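You operate a simulated robot arm through the tools that you are given. There is no shell and no other tool. Be economical: measure what you need, move in short steps, check, and stop when the job is done.

Carry out the task below with a simulated two-armed robot. There is one attempt and no reset: what you move stays moved.

TASK
Carry the dustpan with both arms and set it on the bench top. Take the teal box and leave it on the second shelf from the bottom of the open rack. Switch the swift brake lever off. Take the red twine spool and leave it on the right end of the bench. Open the left cupboard door of the bench, fetch the small green bobbin and set it on the upper shelf behind the left bench door and shut the door again. Open the green drawer, put the yellow loop cap on the top of the low cupboard away inside, then shut the drawer. Any order will do. Set down upright: red twine spool, yellow loop cap.

Only the result counts: the job must be done as asked and must still hold three seconds after the hand-in. Knocking over, shifting, dropping, spilling or breaking anything else fails it. Lids that push on must go on centred and level and be pressed home; caps that screw on are set level and turned clockwise until they are tight.

THE ROBOT
Two 7-joint arms with two-finger parallel grippers on one trunk, on a base that drives. Base frame: it is fixed to the floor where the robot stands at the start and does not move with it; the origin is under the middle of the robot, x ahead of it, y to its left, z up. Readings come in m, rad, newtons and seconds.
The left shoulder is at the start at [0.07, 0.177, 0.98], the right one opposite. With the tool pointing down near the work surface each hand reaches from about 0.28 to 0.72 m from the robot's upright axis, wherever it stands, measured 20 degrees to its own side. Places, roughly: bench top [-1.9, -2.2, 0.8]; bits [-6.7, 4.9, 0.5]; dustpan (28x20x12 cm) [0.7, 0, 0.8]; green drawer [-6.7, 4.9, 0.6]; left cupboard door of the bench [-3.1, -2.5, 0.4]; red twine spool (8x7x11 cm) [-7, -1.1, 1.3]; right end of the bench [-3.2, -2.2, 0.8]; second shelf of the open rack [-1.7, -4, 0.6]; small green bobbin (6x6x5 cm) [-3, -2.3, 0.8]; swift brake lever [-7.4, -3.5, 0.9]; teal box (16x8x6 cm) [-1.4, -3.9, 1.3]; upper shelf behind the left bench door (54x26 cm) [-3.1, -2.3, 0.44]; yellow loop cap (5x5x8 cm) [0.8, -3.4, 0.9]. Payload 3.43 kg a hand.
Tool frame (each hand has its own): the origin (TCP) lies between the finger pads and is the grasp point; the fingertips stand 0.03 m ahead of it; z points along the fingers, y is the line along which they close. The gripper opens to 0.094 m. The fingers are 0.028 m wide and 0.01 m thick; the gripper's body (0.05 by 0.096 m) begins 0.055 m behind the TCP.
Orientation is that of the tool frame in the base frame, as a unit quaternion [x, y, z, w]. With the fingers straight down and closing along the base's y, the tool's x points along the base's -x, its y along +y and its z along -z.

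THE INTERFACE
- The arms move only by the tool apply_moves. It takes "left_plan", "right_plan" or both (then of equal length, played together; a hand with none holds still); each is a list of rows, each a list of 7 numbers: the shift along the base's x, y, z in m, then the turn, a rotation vector about the base's x, y, z in rad, then the closure, from 0 (fully open) to 1 (shut). In form: [[tx, ty, tz, rx, ry, rz, claw], ...]. A call has 1 to 10 rows; each row shifts and turns the commanded pose from where the row before left it. Each row takes 0.2 s and may step no farther than 0.05 m and 0.15 rad from the row before; otherwise, or with a gripper value out of range, the whole call is refused. Where a pose cannot be reached the arm comes as near as it can. A force on the tool above 40 N (or 10 N above the force at the start of the call, whichever is more), or a blocked arm, ends the call early, and 0.2 s more pass. The fingers move at their own pace (about 0.153 m/s each) and stop on an object; they squeeze with about 26 N. The grip force told is the motor's: it shows also when the fingers shut on nothing. Time passes only in rows, and 0.2 s behind the last, so rows that do not move let the fingers close. The reply holds the time, the measured pose of the TCP, the force on the tool along the base axes, the opening and the grip force, in the units named above and with some noise, with the torque about the TCP (base axes, N m) and any sound that the robot's microphone picked up.
- Cameras (640 x 400 px; columns grow to the right, rows downward): "scene" is now at [0.144, -0.0026, 1.3165]; the picture's right is [-0.03, -1.00, 0.00], its down [-0.40, 0.01, -0.92] and it looks along [0.92, -0.02, -0.40] (base axes); focal length 258 px, centre (320, 200). "left" rides on the left gripper at [0.076, -0.014, -0.102] in its tool frame; the picture's right is [0.18, 0.98, 0.00], its down [-0.75, 0.14, -0.64] and it looks along [-0.63, 0.12, 0.77] (tool axes); focal length 243 px, centre (320, 200). "right" rides on the right gripper at [0.076, 0.014, -0.103] in its tool frame; the picture's right is [-0.18, 0.98, 0.00], its down [-0.75, -0.14, -0.64] and it looks along [-0.63, -0.12, 0.77] (tool axes); focal length 243 px, centre (320, 200). There is no depth. A picture from a camera that has moved, and an enlarged one, comes with that camera's place and axes in the base frame and with its lens.
- camera(camera): a new picture of that camera. It takes no simulated time.
- raise_lower(by): slides the trunk up (or, below 0, down) by that many m; the arms and the scene camera ride with it, the base frame stays. It gives what a move gives, with no picture.
- base_move(legs): drives the robot by 1 to 6 legs, each [ahead, turn to the left] in m and rad, along the robot's own axes; the way and the turn of a leg run together, so that a leg with both is an arc; at most 1.5 m and 3.142 rad a leg. The arms and the cameras ride along, it lands a little off, and it stops where it bumps. It gives what a move gives.
- head_to(pan, tilt): turns the head with the scene camera to pan (to the left, within 1.501 rad either way) and tilt (down, from -0.506 to 1.204), counted from straight ahead of the robot. It gives what a move gives.
- close_up(camera, box): a new picture of the part [left, top, right, bottom] of that camera's present view, enlarged. It takes no simulated time.
- close_job(): hands the job in; it is judged then, once.

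Go step by step. Nothing tells you exact positions but the pictures and the camera data: compare them with the known pose of the tool, close in by small moves and look again before you grip or let go. The budget is 207 turns and 210 pictures, counting those below and the enlarged ones. Unless the task says otherwise, let go and move clear before handing in.

The tools are called after "Call:" as a command line: name --argument value ..., lists and objects as JSON in quotes. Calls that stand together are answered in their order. apply_moves: Moves the arms, as the interface text tells. Its arguments: {"type":"object","properties":{"left_plan":{"type":"array","items":{"type":"array","items":{"type":"number"}}},"right_plan":{"type":"array","items":{"type":"array","items":{"type":"number"}}}},"required":[]} The other tools are called the same way: raise_lower (by) slides the trunk up or down; base_move (legs) drives the base; head_to (pan, tilt) turns the head that bears the scene camera; camera (camera) takes a picture; close_up (camera, box) takes an enlarged picture of a part of a camera's view; close_job () hands the job in.

At the start:

```text
clock: 0.0
left_ee_pos: [0.5423, 0.2259, 1.1904]
left_tcp_rot: [0.0, 1.0, 0.0, 0.001]
left_force: [-0.9, -0.4, 0.1]
left_ft_torque: [0.05, 0.03, 0.02]
left_finger_gap: 0.0939
left_grasp_force: 0.0
right_ee_pos: [0.3701, -0.2087, 1.1365]
right_tcp_rot: [0.0, 1.0, 0.0, 0.001]
right_force: [0.6, 1.2, -1.1]
right_ft_torque: [0.0, -0.03, 0.0]
right_finger_gap: 0.0942
right_grasp_force: 0.1
trunk travel left (down, up): [-0.56, 0.28]
robot x, y, heading: [-0.0039, 0.0013, -0.006]
head pan, tilt: [-0.026, 0.408]
```

scene: 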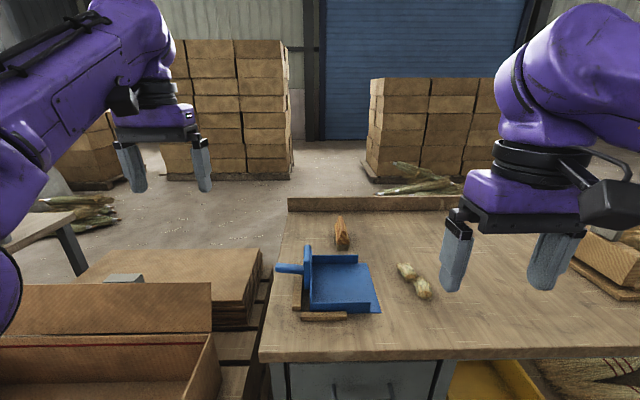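
right: 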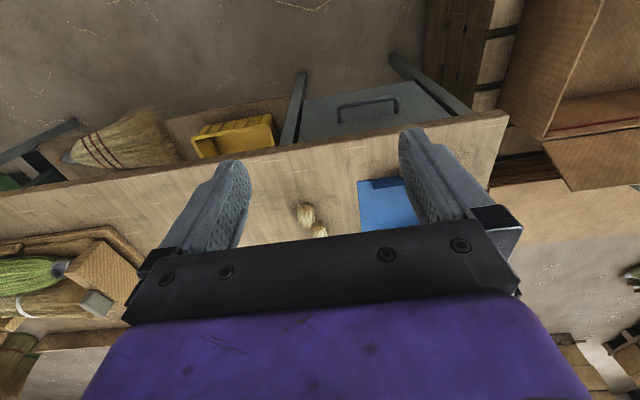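
left: 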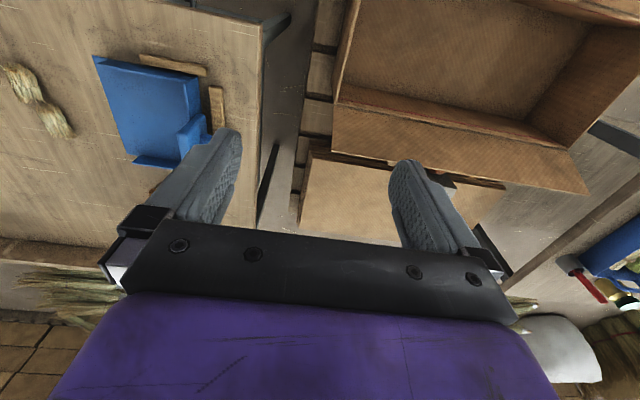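

The blue dustpan lies on the table ahead with its handle to the left, and there are small wooden strips around it. I'll look closer.

Call:
close_up --camera "scene" --box '[240, 190, 440, 330]'

Call:
head_to --pan 0 --tilt 0.9

Call:
camera --camera "scene"

```text
2.86 times, centred on (340, 260) of scene
camera zoom: at [0.144, -0.0026, 1.3165], right [-0.03, -1.0, 0.0], down [-0.4, 0.01, -0.92], along [0.92, -0.02, -0.4], focal length 736 px, centre (263, 29)
```

zoom: 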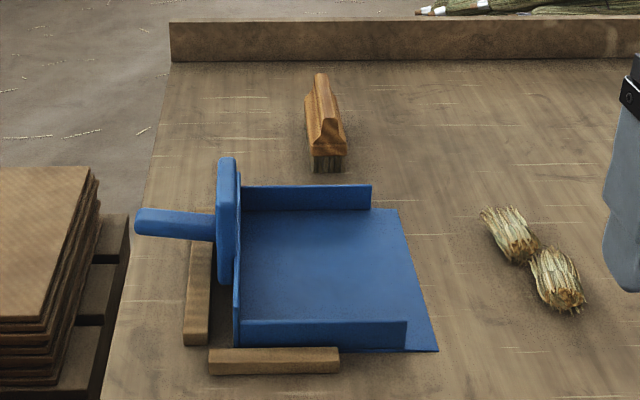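

```text
clock: 0.9
left_ee_pos: [0.542, 0.2262, 1.1911]
left_tcp_rot: [0.0, 1.0, 0.001, 0.001]
left_force: [-0.6, 0.1, 0.3]
left_ft_torque: [0.01, -0.02, 0.01]
left_finger_gap: 0.0938
left_grasp_force: 0.0
right_ee_pos: [0.3708, -0.2081, 1.1368]
right_tcp_rot: [-0.001, 1.0, 0.001, 0.001]
right_force: [-0.4, 0.4, 0.4]
right_ft_torque: [0.0, 0.0, 0.04]
right_finger_gap: 0.0941
right_grasp_force: 0.0
trunk travel left (down, up): [-0.56, 0.28]
robot x, y, heading: [-0.0007, 0.0006, -0.0]
head pan, tilt: [0.0, 0.901]
```

```text
205 pictures are left
camera scene: at [0.127, -0.0002, 1.2743], right [0.0, -1.0, 0.0], down [-0.78, 0.0, -0.62], along [0.62, 0.0, -0.78], focal length 258 px, centre (320, 200)
```

scene: 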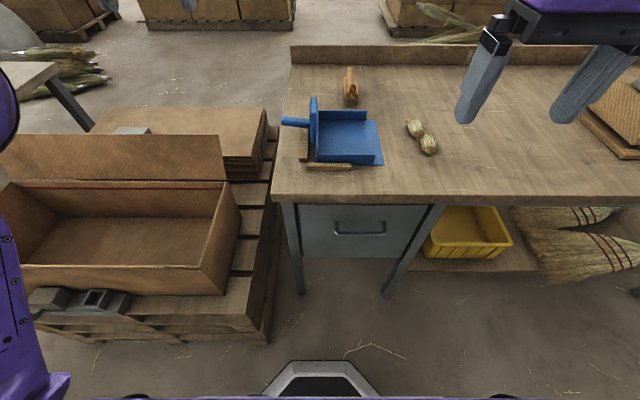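

Call:
head_to --pan 0.5 --tilt 1.2

Call:
camera --camera "scene"

Call:
close_up --camera "left" --box '[40, 20, 300, 180]'

```text
clock: 1.9
left_ee_pos: [0.5422, 0.2259, 1.1916]
left_tcp_rot: [0.001, 1.0, 0.0, 0.001]
left_force: [1.1, 0.5, -0.1]
left_ft_torque: [0.01, 0.03, -0.02]
left_finger_gap: 0.094
left_grasp_force: 0.1
right_ee_pos: [0.3701, -0.2066, 1.1365]
right_tcp_rot: [0.0, 1.0, 0.001, 0.001]
right_force: [-0.4, 0.6, -0.7]
right_ft_torque: [0.06, 0.02, 0.03]
right_finger_gap: 0.0939
right_grasp_force: 0.1
trunk travel left (down, up): [-0.56, 0.28]
robot x, y, heading: [-0.0021, -0.0003, 0.0]
head pan, tilt: [0.499, 1.201]
```

```text
204 pictures are left
camera scene: at [0.1006, 0.0266, 1.2545], right [0.48, -0.88, 0.0], down [-0.82, -0.45, -0.36], along [0.32, 0.17, -0.93], focal length 258 px, centre (320, 200)
```

scene: 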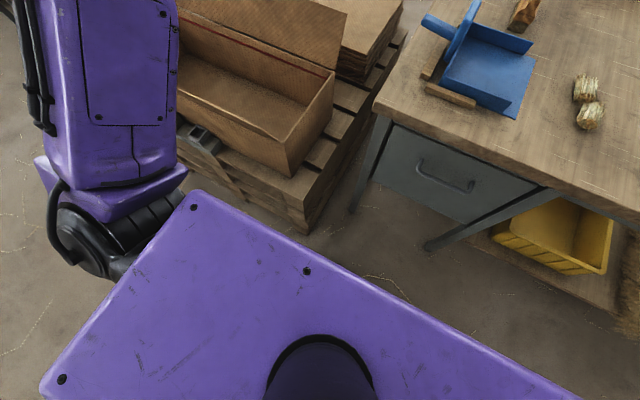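

```text
2.46 times, centred on (170, 100) of left
camera zoom: at [0.4657, 0.2121, 1.2934], right [-0.18, 0.98, 0.0], down [0.75, 0.14, 0.64], along [0.63, 0.12, -0.77], focal length 597 px, centre (689, 446)
```

zoom: 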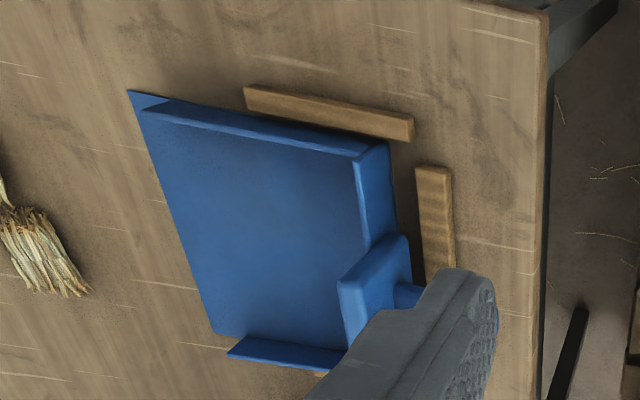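

Call:
head_to --pan 0 --tilt 1.2

Call:
camera --camera "scene"

Call:
close_up --camera "right" --box '[280, 100, 520, 260]'

```text
clock: 2.8
left_ee_pos: [0.5424, 0.2261, 1.1913]
left_tcp_rot: [0.0, 1.0, 0.0, 0.001]
left_force: [-1.0, -1.2, 0.3]
left_ft_torque: [-0.01, -0.02, 0.0]
left_finger_gap: 0.0939
left_grasp_force: 0.1
right_ee_pos: [0.3703, -0.2082, 1.136]
right_tcp_rot: [-0.001, 1.0, 0.001, 0.001]
right_force: [0.2, 0.2, 0.1]
right_ft_torque: [0.0, -0.02, -0.01]
right_finger_gap: 0.094
right_grasp_force: 0.1
trunk travel left (down, up): [-0.56, 0.28]
robot x, y, heading: [0.0021, -0.0002, -0.001]
head pan, tilt: [0.0, 1.201]
```

```text
202 pictures are left
camera scene: at [0.1074, -0.0001, 1.2545], right [0.0, -1.0, 0.0], down [-0.93, 0.0, -0.36], along [0.36, 0.0, -0.93], focal length 258 px, centre (320, 200)
```

scene: 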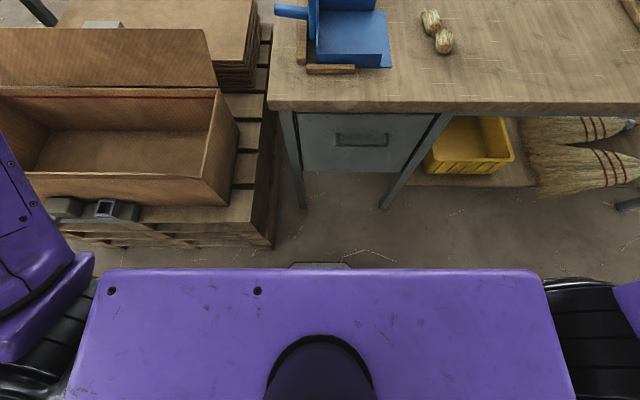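

```text
2.50 times, centred on (400, 180) of right
camera zoom: at [0.2937, -0.1931, 1.2384], right [0.18, 0.98, 0.0], down [0.75, -0.14, 0.64], along [0.63, -0.12, -0.77], focal length 606 px, centre (120, 250)
```

zoom: 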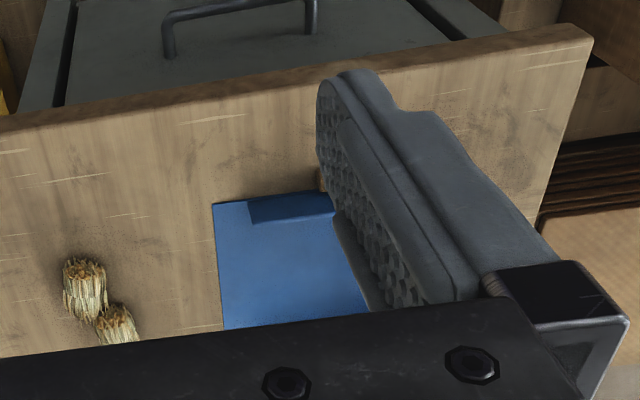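

I take the dustpan pan as x 0.62–0.82, y −0.165–0.02, with its floor at about z 0.80 and the handle at about [0.73, 0.07]. I'll creep forward a little for reach.

Call:
base_move --legs '[[0.08, 0]]'

Call:
head_to --pan 0 --tilt 0.8

Call:
apply_moves --left_plan '[[0.03, -0.0, -0.04, 0, 0, 0.15, 0], [0.03, -0.03, -0.04, 0, 0, 0.15, 0], [0.03, -0.03, -0.04, 0, 0, 0.15, 0], [0.02, -0.03, -0.03, 0, 0, 0.15, 0], [0.0, -0.03, -0.03, 0, 0, 0.15, 0], [0, -0.03, 0, 0, 0, 0.15, 0], [0, 0, 0, 0, 0, 0.15, 0], [0, 0, 0, 0, 0, 0.15, 0], [0, 0, 0, 0, 0, 0.15, 0], [0, 0, 0, 0, 0, 0.15, 0]]' --right_plan '[[0.03, 0.02, -0.03, 0, 0, -0.15, 0], [0.03, 0.02, -0.03, 0, 0, -0.15, 0], [0.03, 0.02, -0.03, 0, 0, -0.15, 0], [0.03, 0.02, -0.03, 0, 0, -0.15, 0], [0.03, 0.02, 0, 0, 0, -0.15, 0], [0.03, 0, 0, 0, 0, -0.15, 0], [0, 0, 0, 0, 0, -0.15, 0], [0, 0, 0, 0, 0, -0.15, 0], [0, 0, 0, 0, 0, -0.15, 0], [0, 0, 0, 0, 0, -0.15, 0]]'

Call:
camera --camera "scene"

Call:
camera --camera "left"

Call:
camera --camera "right"

```text
clock: 3.9
left_ee_pos: [0.6235, 0.2259, 1.1898]
left_tcp_rot: [0.0, 1.0, 0.0, 0.001]
left_force: [-0.2, -0.4, 0.5]
left_ft_torque: [-0.01, 0.02, 0.02]
left_finger_gap: 0.094
left_grasp_force: 0.0
right_ee_pos: [0.4513, -0.2073, 1.1371]
right_tcp_rot: [0.0, 1.0, 0.001, 0.0]
right_force: [0.1, 0.1, -0.2]
right_ft_torque: [0.02, 0.01, 0.0]
right_finger_gap: 0.0936
right_grasp_force: 0.2
trunk travel left (down, up): [-0.56, 0.28]
robot x, y, heading: [0.0804, 0.0033, 0.001]
head pan, tilt: [0.0, 1.201]
```

```text
clock: 4.7
left_ee_pos: [0.6213, 0.2249, 1.1911]
left_tcp_rot: [0.001, 1.0, 0.0, 0.001]
left_force: [-0.2, -1.0, -0.1]
left_ft_torque: [-0.05, -0.01, -0.03]
left_finger_gap: 0.0941
left_grasp_force: 0.1
right_ee_pos: [0.45, -0.2088, 1.1355]
right_tcp_rot: [0.0, 1.0, 0.002, 0.001]
right_force: [-0.4, 0.2, 0.7]
right_ft_torque: [0.01, -0.04, -0.01]
right_finger_gap: 0.0939
right_grasp_force: 0.0
trunk travel left (down, up): [-0.56, 0.28]
robot x, y, heading: [0.0801, -0.0025, -0.001]
head pan, tilt: [0.0, 0.799]
```

```text
refused: row 2 steps farther than a row can; nothing moved
```

```text
200 pictures are left
camera scene: at [0.2121, -0.0003, 1.2822], right [0.0, -1.0, 0.0], down [-0.72, 0.0, -0.7], along [0.7, 0.0, -0.72], focal length 258 px, centre (320, 200)
```

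scene: 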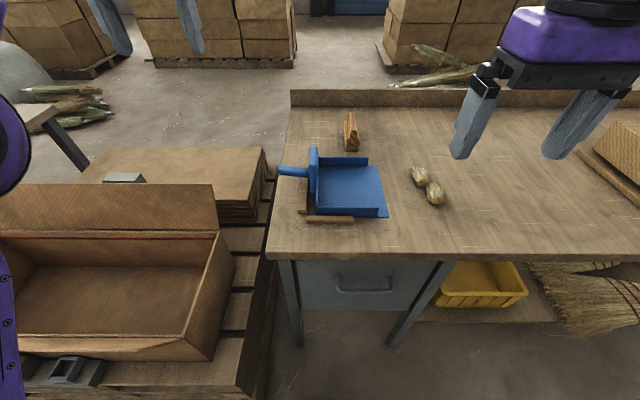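

```text
199 pictures are left
camera left: at [0.5459, 0.2118, 1.2936], right [-0.18, 0.98, 0.0], down [0.75, 0.14, 0.64], along [0.63, 0.12, -0.77], focal length 243 px, centre (320, 200)
```

left: 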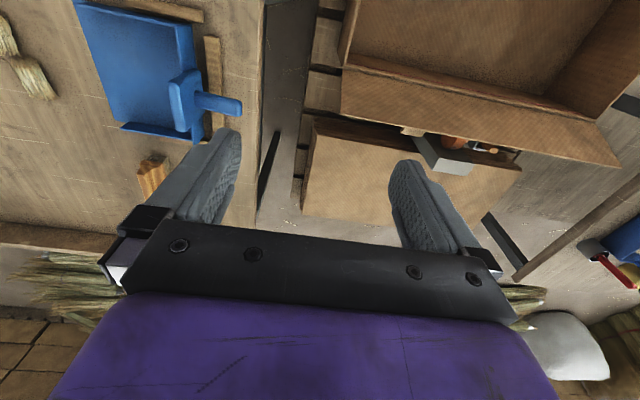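

```text
198 pictures are left
camera right: at [0.3735, -0.1934, 1.2386], right [0.18, 0.98, 0.0], down [0.75, -0.14, 0.64], along [0.63, -0.12, -0.77], focal length 243 px, centre (320, 200)
```

right: 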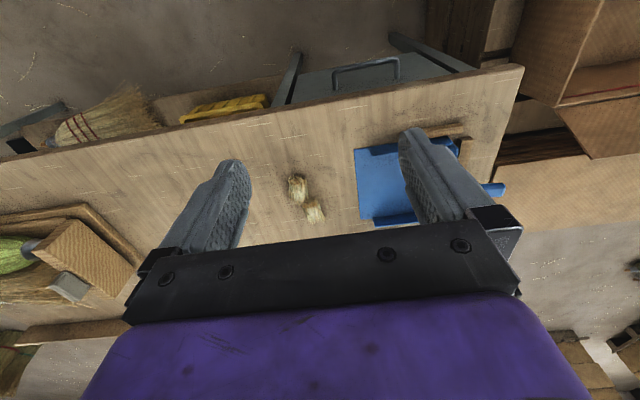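

Call:
apply_moves --left_plan '[[0.0104, -0.0161, -0.019, 0, 0, -0.15, 0], [0.0104, -0.0161, -0.019, 0, 0, -0.15, 0], [0.0104, -0.0161, -0.019, 0, 0, -0.15, 0], [0.0104, -0.0161, -0.019, 0, 0, -0.15, 0], [0.0104, -0.0161, -0.019, 0, 0, -0.15, 0], [0.0104, -0.0161, -0.019, 0, 0, -0.15, 0], [0.0104, -0.0161, -0.019, 0, 0, -0.15, 0], [0.0104, -0.0161, -0.019, 0, 0, -0.15, 0], [0.0104, -0.0161, -0.019, 0, 0, -0.15, 0], [0.0104, -0.0161, -0.019, 0, 0, -0.15, 0]]' --right_plan '[[0.018, 0.0098, -0.0116, 0, 0, 0.15, 0], [0.018, 0.0098, -0.0116, 0, 0, 0.15, 0], [0.018, 0.0098, -0.0116, 0, 0, 0.15, 0], [0.018, 0.0098, -0.0116, 0, 0, 0.15, 0], [0.018, 0.0098, -0.0116, 0, 0, 0.15, 0], [0.018, 0.0098, -0.0116, 0, 0, 0.15, 0], [0.018, 0.0098, -0.0116, 0, 0, 0.15, 0], [0.018, 0.0098, -0.0116, 0, 0, 0.15, 0], [0.018, 0.0098, -0.0116, 0, 0, 0.15, 0], [0.018, 0.0098, -0.0116, 0, 0, 0.15, 0]]'

Call:
apply_moves --left_plan '[[0, 0, 0, 0, 0, -0.0708, 0]]' --right_plan '[[0, 0, 0, 0, 0, 0.0708, 0]]'

Call:
camera --camera "scene"

Call:
camera --camera "left"

Call:
camera --camera "right"

```text
clock: 6.9
left_ee_pos: [0.7213, 0.0834, 0.9944]
left_tcp_rot: [0.683, 0.73, -0.001, 0.001]
left_force: [-0.6, 0.0, -0.3]
left_ft_torque: [0.0, -0.02, 0.0]
left_finger_gap: 0.0941
left_grasp_force: 0.1
left hand out of reach, approached as far as the arm can: row 9, 10
right_ee_pos: [0.6321, -0.1089, 1.0201]
right_tcp_rot: [-0.682, 0.731, 0.001, 0.0]
right_force: [-0.6, 0.0, 0.1]
right_ft_torque: [0.04, 0.01, 0.0]
right_finger_gap: 0.094
right_grasp_force: 0.1
trunk travel left (down, up): [-0.56, 0.28]
robot x, y, heading: [0.0788, -0.0018, -0.004]
head pan, tilt: [0.0, 0.799]
```

```text
clock: 7.3
left_ee_pos: [0.7205, 0.084, 0.9958]
left_tcp_rot: [0.708, 0.706, -0.001, 0.001]
left_force: [1.5, -1.0, -0.2]
left_ft_torque: [-0.02, -0.04, -0.03]
left_finger_gap: 0.094
left_grasp_force: 0.0
right_ee_pos: [0.6306, -0.1095, 1.0199]
right_tcp_rot: [0.708, -0.706, -0.002, 0.0]
right_force: [-0.1, -0.7, -0.8]
right_ft_torque: [-0.01, -0.03, -0.02]
right_finger_gap: 0.0942
right_grasp_force: 0.1
trunk travel left (down, up): [-0.56, 0.28]
robot x, y, heading: [0.0778, -0.0005, -0.004]
head pan, tilt: [0.0, 0.799]
```

```text
197 pictures are left
camera scene: at [0.2129, 0.0001, 1.2822], right [0.0, -1.0, 0.0], down [-0.72, 0.0, -0.7], along [0.7, 0.0, -0.72], focal length 258 px, centre (320, 200)
```

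scene: 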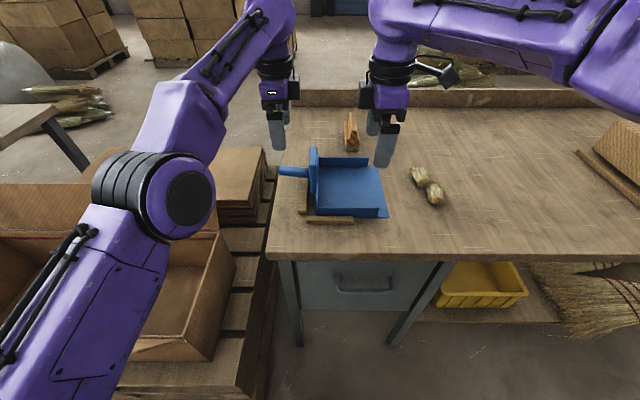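

```text
196 pictures are left
camera left: at [0.7063, 0.1615, 1.0978], right [0.98, 0.18, 0.0], down [0.14, -0.75, 0.64], along [0.12, -0.63, -0.77], focal length 243 px, centre (320, 200)
```

left: 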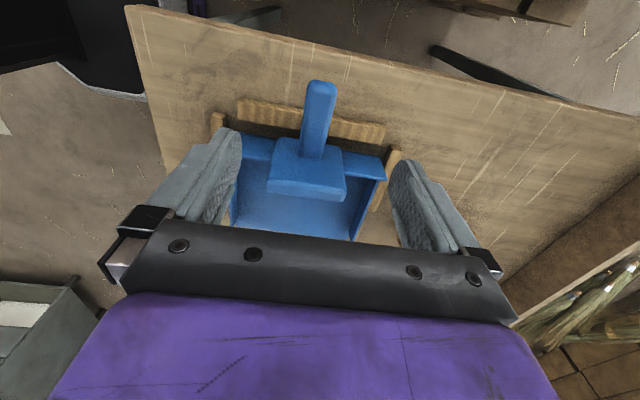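

```text
195 pictures are left
camera right: at [0.6169, -0.1855, 1.1222], right [-0.98, 0.18, 0.0], down [0.14, 0.75, 0.64], along [0.12, 0.63, -0.77], focal length 243 px, centre (320, 200)
```

right: 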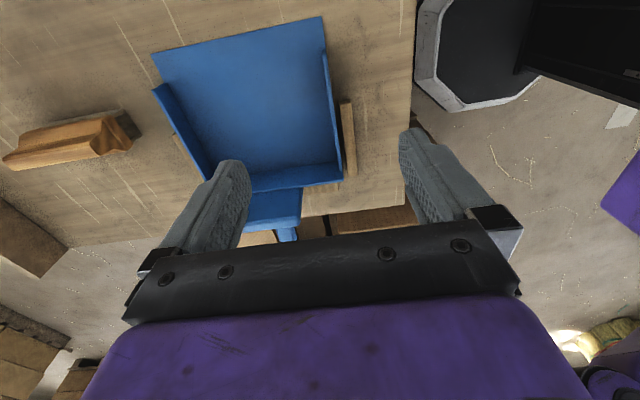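

Call:
apply_moves --left_plan '[[0, 0.005, -0.03, 0, 0, 0, 0], [0, 0.005, -0.03, 0, 0, 0, 0], [0, 0.005, -0.03, 0, 0, 0, 0], [0, 0.002, -0.03, 0, 0, 0, 0]]' --right_plan '[[0, -0.001, -0.04, 0, 0, 0, 0], [-0.002, -0.001, -0.04, 0, 0, 0, 0], [-0.002, -0.002, -0.04, 0, 0, 0, 0], [0, -0.001, -0.04, 0, 0, 0, 0]]'

Call:
camera --camera "left"

Call:
camera --camera "right"

Call:
close_up --camera "scene" --box '[240, 120, 440, 245]'

```text
clock: 8.3
left_ee_pos: [0.7231, 0.1012, 0.872]
left_tcp_rot: [0.707, 0.707, -0.002, 0.001]
left_force: [0.2, -0.8, -0.2]
left_ft_torque: [0.0, 0.03, -0.02]
left_finger_gap: 0.094
left_grasp_force: 0.1
right_ee_pos: [0.6294, -0.1148, 0.8604]
right_tcp_rot: [0.708, -0.707, 0.0, 0.001]
right_force: [0.7, 0.3, 0.1]
right_ft_torque: [0.03, -0.01, -0.02]
right_finger_gap: 0.0938
right_grasp_force: 0.1
trunk travel left (down, up): [-0.56, 0.28]
robot x, y, heading: [0.0787, 0.0001, -0.002]
head pan, tilt: [0.0, 0.799]
```

```text
194 pictures are left
camera left: at [0.7085, 0.1784, 0.976], right [0.98, 0.18, 0.0], down [0.14, -0.75, 0.64], along [0.12, -0.63, -0.77], focal length 243 px, centre (320, 200)
```

left: 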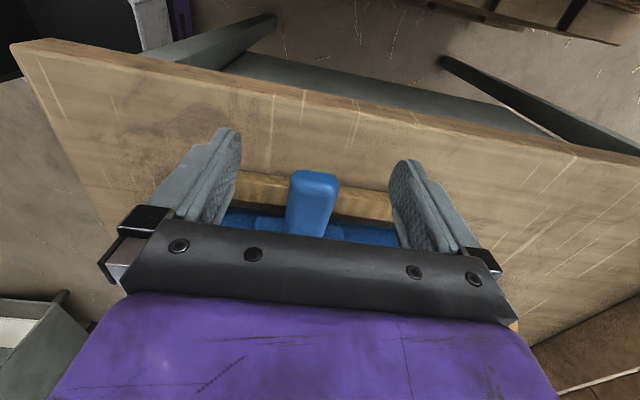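

```text
193 pictures are left
camera right: at [0.6138, -0.191, 0.962], right [-0.98, 0.18, 0.0], down [0.14, 0.75, 0.64], along [0.12, 0.63, -0.77], focal length 243 px, centre (320, 200)
```

right: 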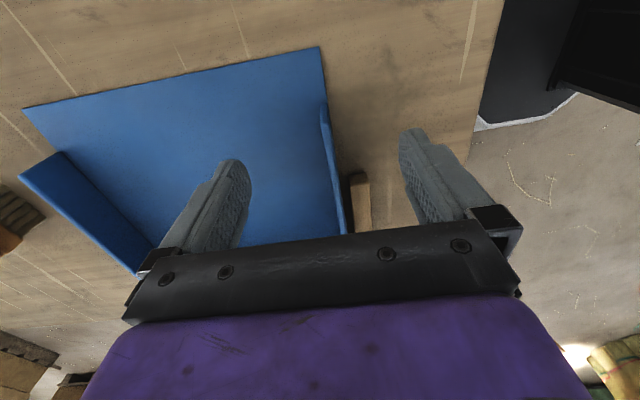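

```text
3.20 times, centred on (340, 182) of scene
camera zoom: at [0.2144, -0.0001, 1.2821], right [0.0, -1.0, 0.0], down [-0.72, 0.0, -0.7], along [0.7, 0.0, -0.72], focal length 824 px, centre (256, 256)
```

zoom: 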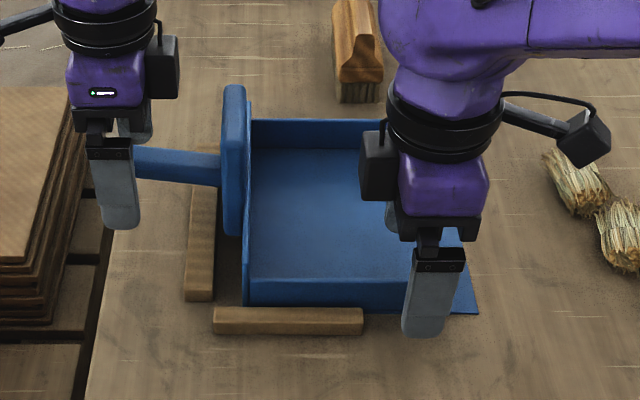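

Call:
apply_moves --left_plan '[[0.001, -0.012, -0.005, 0, 0, 0, 0], [0.001, -0.011, -0.008, 0, 0, 0, 0], [0, 0, -0.009, 0, 0, 0, 0]]' --right_plan '[[-0.003, 0, -0.005, 0, 0, 0, 0], [-0.002, 0, -0.008, 0, 0, 0, 0], [0, 0, -0.009, 0, 0, 0, 0]]'

Call:
camera --camera "left"

Call:
camera --camera "right"

Call:
close_up --camera "scene" --box '[240, 120, 440, 245]'

```text
clock: 9.1
left_ee_pos: [0.7232, 0.0793, 0.8532]
left_tcp_rot: [0.708, 0.707, -0.001, 0.001]
left_force: [0.6, 0.3, 0.2]
left_ft_torque: [-0.03, -0.02, 0.04]
left_finger_gap: 0.0942
left_grasp_force: 0.1
right_ee_pos: [0.6216, -0.1152, 0.8377]
right_tcp_rot: [-0.707, 0.707, 0.001, 0.0]
right_force: [-0.7, -0.5, 0.4]
right_ft_torque: [-0.01, -0.01, -0.03]
right_finger_gap: 0.0937
right_grasp_force: 0.0
trunk travel left (down, up): [-0.56, 0.28]
robot x, y, heading: [0.0817, -0.0004, -0.001]
head pan, tilt: [0.0, 0.799]
```

```text
191 pictures are left
camera left: at [0.7086, 0.1555, 0.9558], right [0.98, 0.18, 0.0], down [0.14, -0.75, 0.64], along [0.12, -0.63, -0.77], focal length 243 px, centre (320, 200)
```

left: 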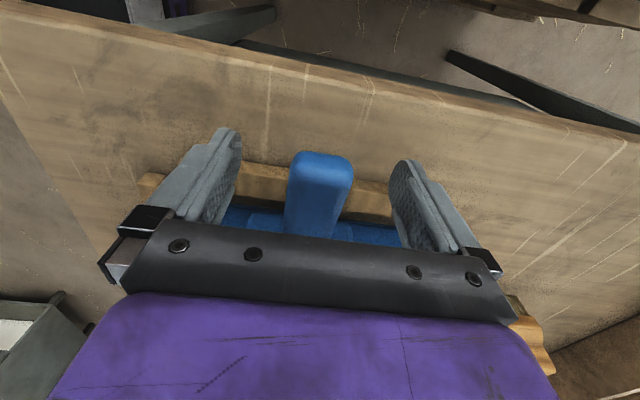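

```text
190 pictures are left
camera right: at [0.6077, -0.191, 0.9404], right [-0.98, 0.18, 0.0], down [0.14, 0.75, 0.64], along [0.12, 0.63, -0.77], focal length 243 px, centre (320, 200)
```

right: 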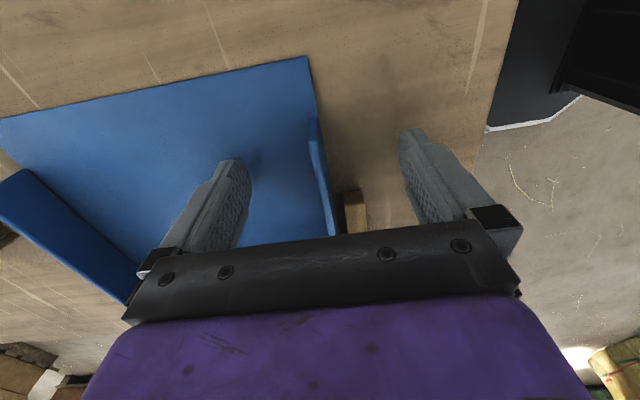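

```text
3.20 times, centred on (340, 182) of scene
camera zoom: at [0.2131, 0.0, 1.2822], right [0.0, -1.0, 0.0], down [-0.72, 0.0, -0.7], along [0.7, 0.0, -0.72], focal length 824 px, centre (256, 256)
```

zoom: 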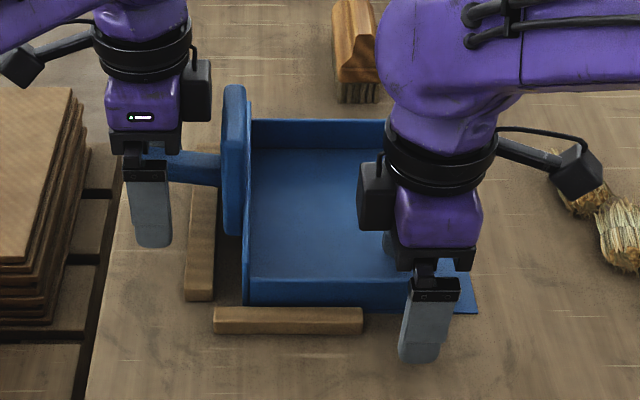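

Call:
apply_moves --left_plan '[[0, 0, 0, 0, 0, 0, 0.5], [0, 0, 0, 0, 0, 0, 1], [0, 0, 0, 0, 0, 0, 1], [0, 0, 0, 0, 0, 0, 1]]' --right_plan '[[0, 0, 0, 0, 0, 0, 0.5], [0, 0, 0, 0, 0, 0, 1], [0, 0, 0, 0, 0, 0, 1], [0, 0, 0, 0, 0, 0, 1]]'

Call:
apply_moves --left_plan '[[0, 0, 0.01, 0, 0, 0, 1], [0, 0, 0.01, 0, 0, 0, 1], [0, 0, 0.01, 0, 0, 0, 1]]' --right_plan '[[0, 0, 0.01, 0, 0, 0, 1], [0, 0, 0.01, 0, 0, 0, 1], [0, 0, 0.01, 0, 0, 0, 1]]'

Call:
camera --camera "scene"

```text
clock: 10.1
left_ee_pos: [0.7217, 0.0791, 0.8547]
left_tcp_rot: [0.707, 0.707, -0.001, 0.0]
left_force: [-5.3, 0.3, 3.0]
left_ft_torque: [-0.27, 0.11, -0.56]
left_finger_gap: 0.0324
left_grasp_force: 26.2
right_ee_pos: [0.6224, -0.1143, 0.8393]
right_tcp_rot: [0.707, -0.707, -0.001, 0.0]
right_force: [5.4, 0.4, -1.0]
right_ft_torque: [-0.14, -0.03, -0.39]
right_finger_gap: 0.0088
right_grasp_force: 26.1
trunk travel left (down, up): [-0.56, 0.28]
robot x, y, heading: [0.0781, -0.002, 0.001]
head pan, tilt: [0.0, 0.799]
```

```text
clock: 10.9
left_ee_pos: [0.7231, 0.0792, 0.8836]
left_tcp_rot: [0.706, 0.708, 0.0, 0.001]
left_force: [0.0, 0.5, 0.6]
left_ft_torque: [-0.14, -0.13, -0.12]
left_finger_gap: 0.0275
left_grasp_force: 26.3
right_ee_pos: [0.622, -0.1145, 0.8689]
right_tcp_rot: [0.707, -0.707, 0.0, 0.001]
right_force: [-0.5, 0.7, -0.4]
right_ft_torque: [0.01, 0.02, 0.0]
right_finger_gap: 0.0
right_grasp_force: 26.1
trunk travel left (down, up): [-0.56, 0.28]
robot x, y, heading: [0.0835, -0.0003, 0.0]
head pan, tilt: [0.0, 0.799]
```

```text
188 pictures are left
camera scene: at [0.2126, -0.0003, 1.2822], right [0.0, -1.0, 0.0], down [-0.72, 0.0, -0.7], along [0.7, 0.0, -0.72], focal length 258 px, centre (320, 200)
```

scene: 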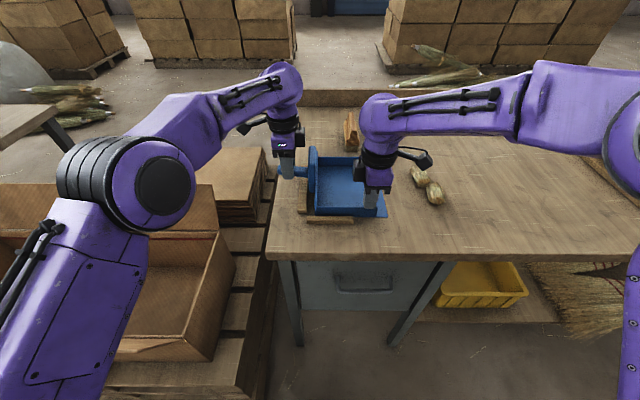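

The right fingers slid off the wall. I'll check the state.

Call:
close_up --camera "scene" --box '[260, 130, 420, 230]'

Call:
camera --camera "right"

Call:
camera --camera "left"

```text
4.00 times, centred on (340, 180) of scene
camera zoom: at [0.2126, -0.0003, 1.2822], right [0.0, -1.0, 0.0], down [-0.72, 0.0, -0.7], along [0.7, 0.0, -0.72], focal length 1030 px, centre (240, 280)
```

zoom: 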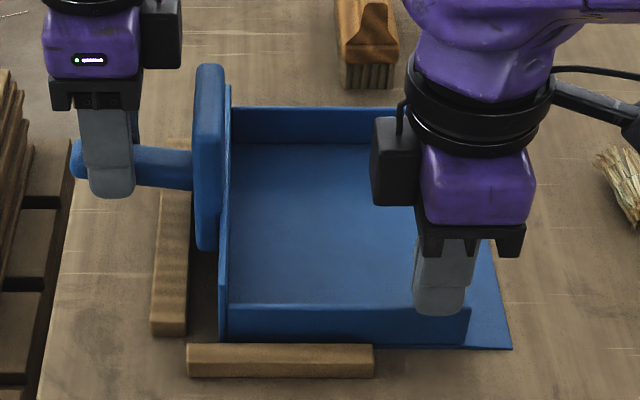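

```text
186 pictures are left
camera right: at [0.6074, -0.1907, 0.9707], right [-0.98, 0.18, 0.0], down [0.14, 0.75, 0.64], along [0.12, 0.63, -0.77], focal length 243 px, centre (320, 200)
```

right: 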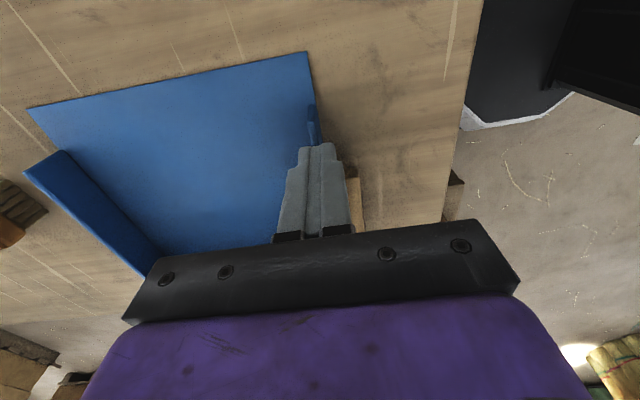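

```text
185 pictures are left
camera left: at [0.7083, 0.1558, 0.986], right [0.98, 0.18, 0.0], down [0.14, -0.75, 0.64], along [0.12, -0.63, -0.77], focal length 243 px, centre (320, 200)
```

left: 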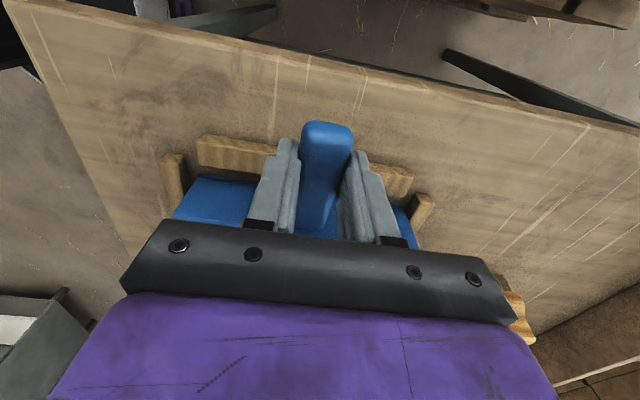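

Call:
apply_moves --left_plan '[[0, 0, 0, 0, 0, 0, 0.3], [0, 0, 0, 0, 0, 0, 0.3], [0, 0, -0.02, 0, 0, 0, 0.3], [0, 0, -0.02, 0, 0, 0, 0.3], [0, 0, -0.003, 0, 0, 0, 0.3]]' --right_plan '[[0, 0, 0, 0, 0, 0, 0.3], [0, 0, 0, 0, 0, 0, 0.3], [0, 0, -0.02, 0, 0, 0, 0.3], [0, 0, -0.017, 0, 0, 0, 0.3], [0, 0, -0.004, 0, 0, 0, 0.3]]'

Call:
apply_moves --right_plan '[[0, 0, -0.003, 0, 0, 0, 0.3], [0, 0, -0.002, 0, 0, 0, 0.3]]'

Call:
close_up --camera "scene" --box '[260, 130, 420, 230]'

Call:
camera --camera "left"

```text
clock: 12.1
left_ee_pos: [0.7198, 0.0786, 0.8428]
left_tcp_rot: [0.708, 0.707, 0.001, 0.002]
left_force: [0.2, 0.2, 0.7]
left_ft_torque: [0.05, -0.02, 0.0]
left_finger_gap: 0.0662
left_grasp_force: 0.0
right_ee_pos: [0.6204, -0.115, 0.8331]
right_tcp_rot: [-0.706, 0.708, -0.003, 0.004]
right_force: [1.0, -3.9, 35.2]
right_ft_torque: [-0.19, -1.28, 0.03]
right_finger_gap: 0.0665
right_grasp_force: 1.2
trunk travel left (down, up): [-0.56, 0.28]
robot x, y, heading: [0.0823, 0.0043, 0.0]
head pan, tilt: [0.0, 0.799]
```

```text
clock: 12.5
left_ee_pos: [0.7195, 0.0786, 0.8415]
left_tcp_rot: [0.708, 0.707, -0.001, 0.001]
left_force: [0.9, 1.1, 0.0]
left_ft_torque: [-0.02, 0.02, -0.01]
left_finger_gap: 0.066
left_grasp_force: 0.1
right_ee_pos: [0.6237, -0.1134, 0.8336]
right_tcp_rot: [-0.706, 0.708, -0.004, 0.007]
right_force: [-6.7, -1.7, 24.0]
right_ft_torque: [-0.15, -0.54, 0.05]
right_finger_gap: 0.0616
right_grasp_force: 0.0
trunk travel left (down, up): [-0.56, 0.28]
robot x, y, heading: [0.0769, 0.0006, -0.0]
head pan, tilt: [0.0, 0.799]
stopped in row 1 (right hand): the force on the tool passed its limit at 48 N (the readings are from after the stop); the commanded pose is now the measured one
```

```text
4.00 times, centred on (340, 180) of scene
camera zoom: at [0.2098, -0.0001, 1.2824], right [0.0, -1.0, 0.0], down [-0.72, 0.0, -0.7], along [0.7, 0.0, -0.72], focal length 1030 px, centre (240, 280)
```

zoom: 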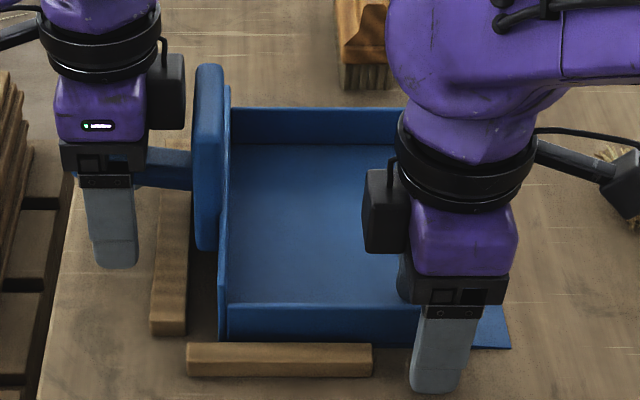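

```text
183 pictures are left
camera left: at [0.7064, 0.155, 0.9443], right [0.98, 0.18, 0.0], down [0.14, -0.75, 0.64], along [0.12, -0.63, -0.76], focal length 243 px, centre (320, 200)
```

left: 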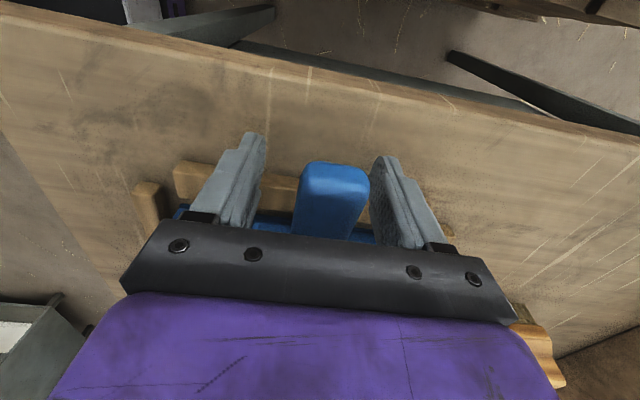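

Call:
apply_moves --left_plan '[[0.003, 0, -0.002, 0, 0, 0, 0.3], [0, 0, 0, 0, 0, 0, 0.8], [0, 0, 0, 0, 0, 0, 1], [0, 0, 0, 0, 0, 0, 1], [0, 0, 0, 0, 0, 0, 1]]' --right_plan '[[0, 0, 0.001, 0, 0, 0, 0.3], [0, 0, 0, 0, 0, 0, 0.8], [0, 0, 0, 0, 0, 0, 1], [0, 0, 0, 0, 0, 0, 1], [0, 0, 0, 0, 0, 0, 1]]'

Call:
apply_moves --left_plan '[[0, 0, 0.003, 0, 0, 0, 1], [0, 0, 0.003, 0, 0, 0, 1]]' --right_plan '[[0, 0, 0.003, 0, 0, 0, 1], [0, 0, 0.003, 0, 0, 0, 1]]'

Call:
camera --camera "right"

Call:
close_up --camera "scene" --box '[260, 130, 420, 230]'

```text
clock: 13.7
left_ee_pos: [0.7221, 0.0789, 0.8412]
left_tcp_rot: [0.708, 0.706, 0.001, 0.002]
left_force: [-1.5, 8.1, -5.4]
left_ft_torque: [0.03, -0.22, -0.5]
left_finger_gap: 0.0322
left_grasp_force: 26.0
right_ee_pos: [0.6221, -0.1132, 0.8336]
right_tcp_rot: [-0.706, 0.708, -0.005, 0.006]
right_force: [-2.1, -6.0, 36.4]
right_ft_torque: [0.06, -0.22, -0.71]
right_finger_gap: 0.0093
right_grasp_force: 25.9
trunk travel left (down, up): [-0.56, 0.28]
robot x, y, heading: [0.0858, 0.0021, 0.001]
head pan, tilt: [0.0, 0.799]
```

```text
clock: 14.3
left_ee_pos: [0.7255, 0.0777, 0.8435]
left_tcp_rot: [0.707, 0.707, -0.001, 0.001]
left_force: [-5.9, 1.0, -7.7]
left_ft_torque: [0.64, -0.25, -0.53]
left_finger_gap: 0.0322
left_grasp_force: 26.2
right_ee_pos: [0.6241, -0.1143, 0.8356]
right_tcp_rot: [-0.707, 0.708, -0.001, 0.004]
right_force: [4.3, -0.6, 7.4]
right_ft_torque: [0.64, -0.31, -0.54]
right_finger_gap: 0.0095
right_grasp_force: 26.2
trunk travel left (down, up): [-0.56, 0.28]
robot x, y, heading: [0.0836, 0.0015, -0.007]
head pan, tilt: [0.0, 0.799]
```

```text
182 pictures are left
camera right: at [0.6085, -0.1905, 0.9364], right [-0.98, 0.19, 0.0], down [0.14, 0.75, 0.65], along [0.12, 0.63, -0.76], focal length 243 px, centre (320, 200)
```

right: 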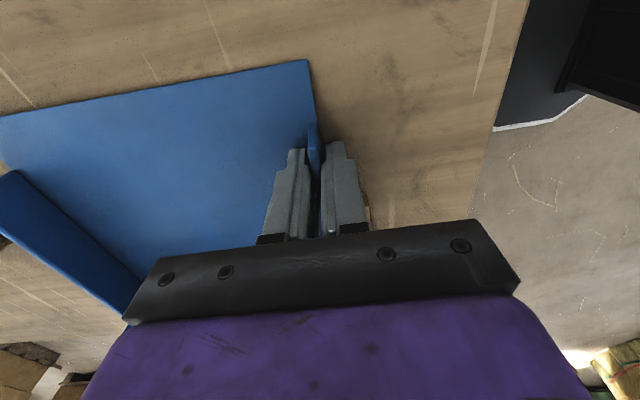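

```text
4.00 times, centred on (340, 180) of scene
camera zoom: at [0.2131, -0.0004, 1.2817], right [0.0, -1.0, 0.0], down [-0.72, 0.0, -0.7], along [0.7, 0.0, -0.72], focal length 1030 px, centre (240, 280)
```

zoom: 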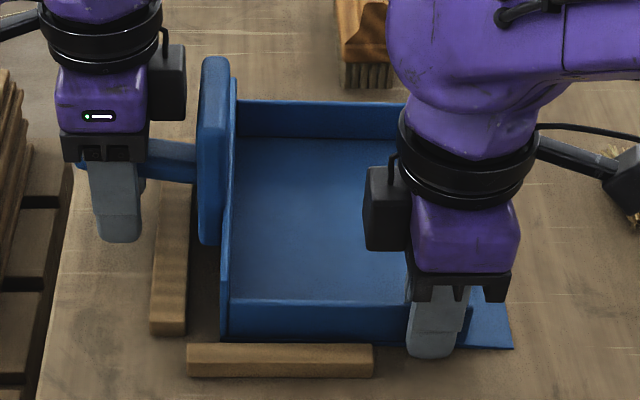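

Call:
apply_moves --left_plan '[[0, 0, 0.002, 0, 0, 0, 1], [0, 0, 0.004, 0, 0, 0, 1], [0, 0, 0.004, 0, 0, 0, 1]]' --right_plan '[[0, 0, 0.004, 0, 0, 0, 1], [0, 0, 0.004, 0, 0, 0, 1], [0, 0, 0.004, 0, 0, 0, 1]]'

Call:
close_up --camera "scene" --box '[260, 130, 420, 230]'

```text
clock: 15.1
left_ee_pos: [0.7251, 0.0773, 0.8561]
left_tcp_rot: [0.707, 0.708, 0.0, 0.002]
left_force: [-4.4, -1.2, 3.4]
left_ft_torque: [-0.4, 0.48, -0.34]
left_finger_gap: 0.0321
left_grasp_force: 25.4
right_ee_pos: [0.6244, -0.1139, 0.8482]
right_tcp_rot: [-0.707, 0.707, -0.001, 0.004]
right_force: [4.5, 1.5, -4.4]
right_ft_torque: [-0.43, 0.08, -0.46]
right_finger_gap: 0.0093
right_grasp_force: 26.6
trunk travel left (down, up): [-0.56, 0.28]
robot x, y, heading: [0.0798, 0.0004, -0.006]
head pan, tilt: [0.0, 0.799]
```

```text
4.00 times, centred on (340, 180) of scene
camera zoom: at [0.2128, -0.0003, 1.2822], right [0.0, -1.0, 0.0], down [-0.72, 0.0, -0.7], along [0.7, 0.0, -0.72], focal length 1030 px, centre (240, 280)
```

zoom: 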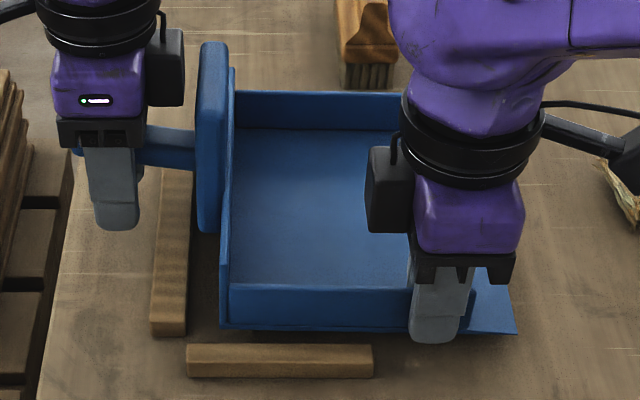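

It's lifted. The trunk will now raise it evenly.

Call:
raise_lower --by 0.12

Call:
camera --camera "scene"

```text
clock: 16.6
left_ee_pos: [0.726, 0.0786, 0.9743]
left_tcp_rot: [0.707, 0.707, -0.001, 0.001]
left_force: [-3.6, 0.7, 2.8]
left_ft_torque: [-0.45, 0.42, -0.25]
left_finger_gap: 0.0325
left_grasp_force: 26.1
right_ee_pos: [0.6239, -0.1143, 0.9684]
right_tcp_rot: [-0.707, 0.707, -0.002, 0.005]
right_force: [2.0, -0.4, -4.9]
right_ft_torque: [-0.16, 0.03, -0.36]
right_finger_gap: 0.0092
right_grasp_force: 26.0
trunk travel left (down, up): [-0.68, 0.16]
robot x, y, heading: [0.0792, 0.0004, 0.003]
head pan, tilt: [0.0, 0.799]
```

```text
179 pictures are left
camera scene: at [0.2133, -0.0004, 1.4021], right [0.0, -1.0, 0.0], down [-0.72, 0.0, -0.7], along [0.7, 0.0, -0.72], focal length 258 px, centre (320, 200)
```

scene: 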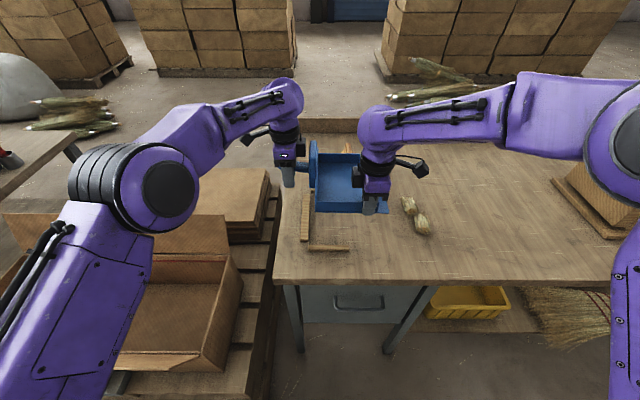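

Call:
head_to --pan 1.5 --tilt 0.35

Call:
camera --camera "scene"

Call:
head_to --pan -1.5 --tilt 0.35

Call:
camera --camera "scene"

```text
clock: 18.2
left_ee_pos: [0.7249, 0.0786, 0.9744]
left_tcp_rot: [0.708, 0.706, 0.0, 0.0]
left_force: [-3.5, 2.2, 1.2]
left_ft_torque: [-0.08, 0.26, -0.39]
left_finger_gap: 0.0323
left_grasp_force: 26.2
right_ee_pos: [0.6243, -0.1133, 0.9683]
right_tcp_rot: [-0.707, 0.707, -0.002, 0.004]
right_force: [3.0, -1.7, -3.5]
right_ft_torque: [-0.24, 0.03, -0.42]
right_finger_gap: 0.009
right_grasp_force: 25.9
trunk travel left (down, up): [-0.68, 0.16]
robot x, y, heading: [0.0826, 0.0019, -0.003]
head pan, tilt: [1.499, 0.351]
```

```text
178 pictures are left
camera scene: at [0.1393, 0.0926, 1.4418], right [1.0, -0.07, 0.0], down [-0.03, -0.34, -0.94], along [0.07, 0.94, -0.34], focal length 258 px, centre (320, 200)
```

scene: 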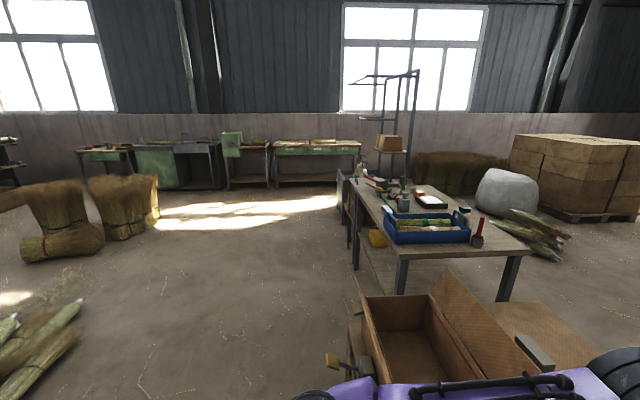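

```text
clock: 20.8
left_ee_pos: [0.7259, 0.0788, 0.9758]
left_tcp_rot: [0.708, 0.706, 0.0, 0.0]
left_force: [-1.8, 3.5, 1.0]
left_ft_torque: [-0.33, 0.34, -0.34]
left_finger_gap: 0.0322
left_grasp_force: 26.2
right_ee_pos: [0.6245, -0.1146, 0.9679]
right_tcp_rot: [-0.706, 0.708, -0.003, 0.005]
right_force: [2.7, -3.4, -2.9]
right_ft_torque: [-0.14, 0.03, -0.41]
right_finger_gap: 0.009
right_grasp_force: 26.3
trunk travel left (down, up): [-0.68, 0.16]
robot x, y, heading: [0.0797, 0.003, -0.003]
head pan, tilt: [-1.499, 0.351]
```

```text
177 pictures are left
camera scene: at [0.139, -0.0931, 1.4418], right [-1.0, -0.07, 0.0], down [-0.02, 0.34, -0.94], along [0.07, -0.94, -0.34], focal length 258 px, centre (320, 200)
```

scene: 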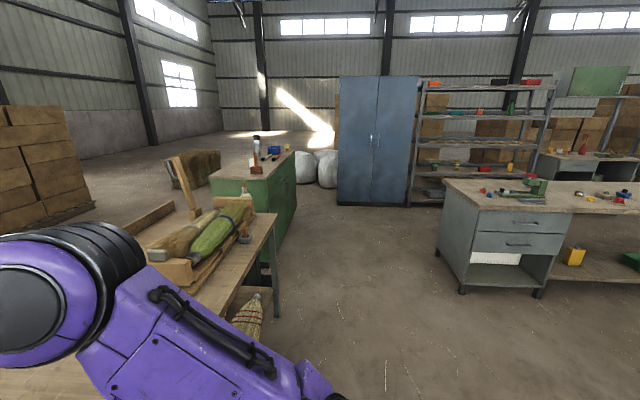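

Call:
base_move --legs '[[-0.7, 0], [0, -1.57]]'

Call:
head_to --pan -0.6 --tilt 0.4

Call:
camera --camera "scene"

```text
clock: 28.5
left_ee_pos: [-0.5438, -0.641, 0.9742]
left_tcp_rot: [1.0, 0.002, -0.001, 0.0]
left_force: [0.1, 4.0, 0.2]
left_ft_torque: [0.15, 0.07, -0.33]
left_finger_gap: 0.0319
left_grasp_force: 25.7
right_ee_pos: [-0.7372, -0.5421, 0.968]
right_tcp_rot: [-0.002, 1.0, -0.005, 0.002]
right_force: [-0.4, -3.3, -2.5]
right_ft_torque: [-0.01, 0.02, -0.41]
right_finger_gap: 0.0094
right_grasp_force: 26.3
trunk travel left (down, up): [-0.68, 0.16]
robot x, y, heading: [-0.6269, 0.0016, -1.57]
head pan, tilt: [-1.499, 0.351]
```

```text
clock: 29.7
left_ee_pos: [-0.5438, -0.6415, 0.9745]
left_tcp_rot: [1.0, 0.002, -0.001, 0.001]
left_force: [0.9, 3.6, 0.6]
left_ft_torque: [0.24, 0.14, -0.46]
left_finger_gap: 0.0325
left_grasp_force: 26.0
right_ee_pos: [-0.7365, -0.541, 0.9688]
right_tcp_rot: [-0.001, 1.0, -0.005, 0.001]
right_force: [-0.8, -4.2, -2.4]
right_ft_torque: [0.03, 0.18, -0.42]
right_finger_gap: 0.0092
right_grasp_force: 25.9
trunk travel left (down, up): [-0.68, 0.16]
robot x, y, heading: [-0.626, 0.0028, -1.569]
head pan, tilt: [-0.6, 0.4]
```

```text
176 pictures are left
camera scene: at [-0.676, -0.1244, 1.4373], right [-0.83, 0.56, 0.0], down [0.22, 0.32, -0.92], along [-0.52, -0.76, -0.39], focal length 258 px, centre (320, 200)
```

scene: 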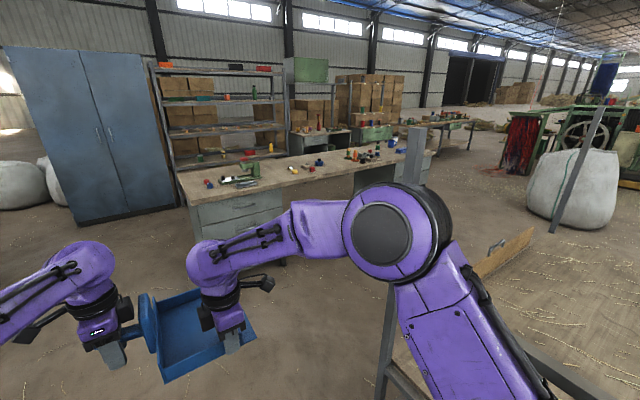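

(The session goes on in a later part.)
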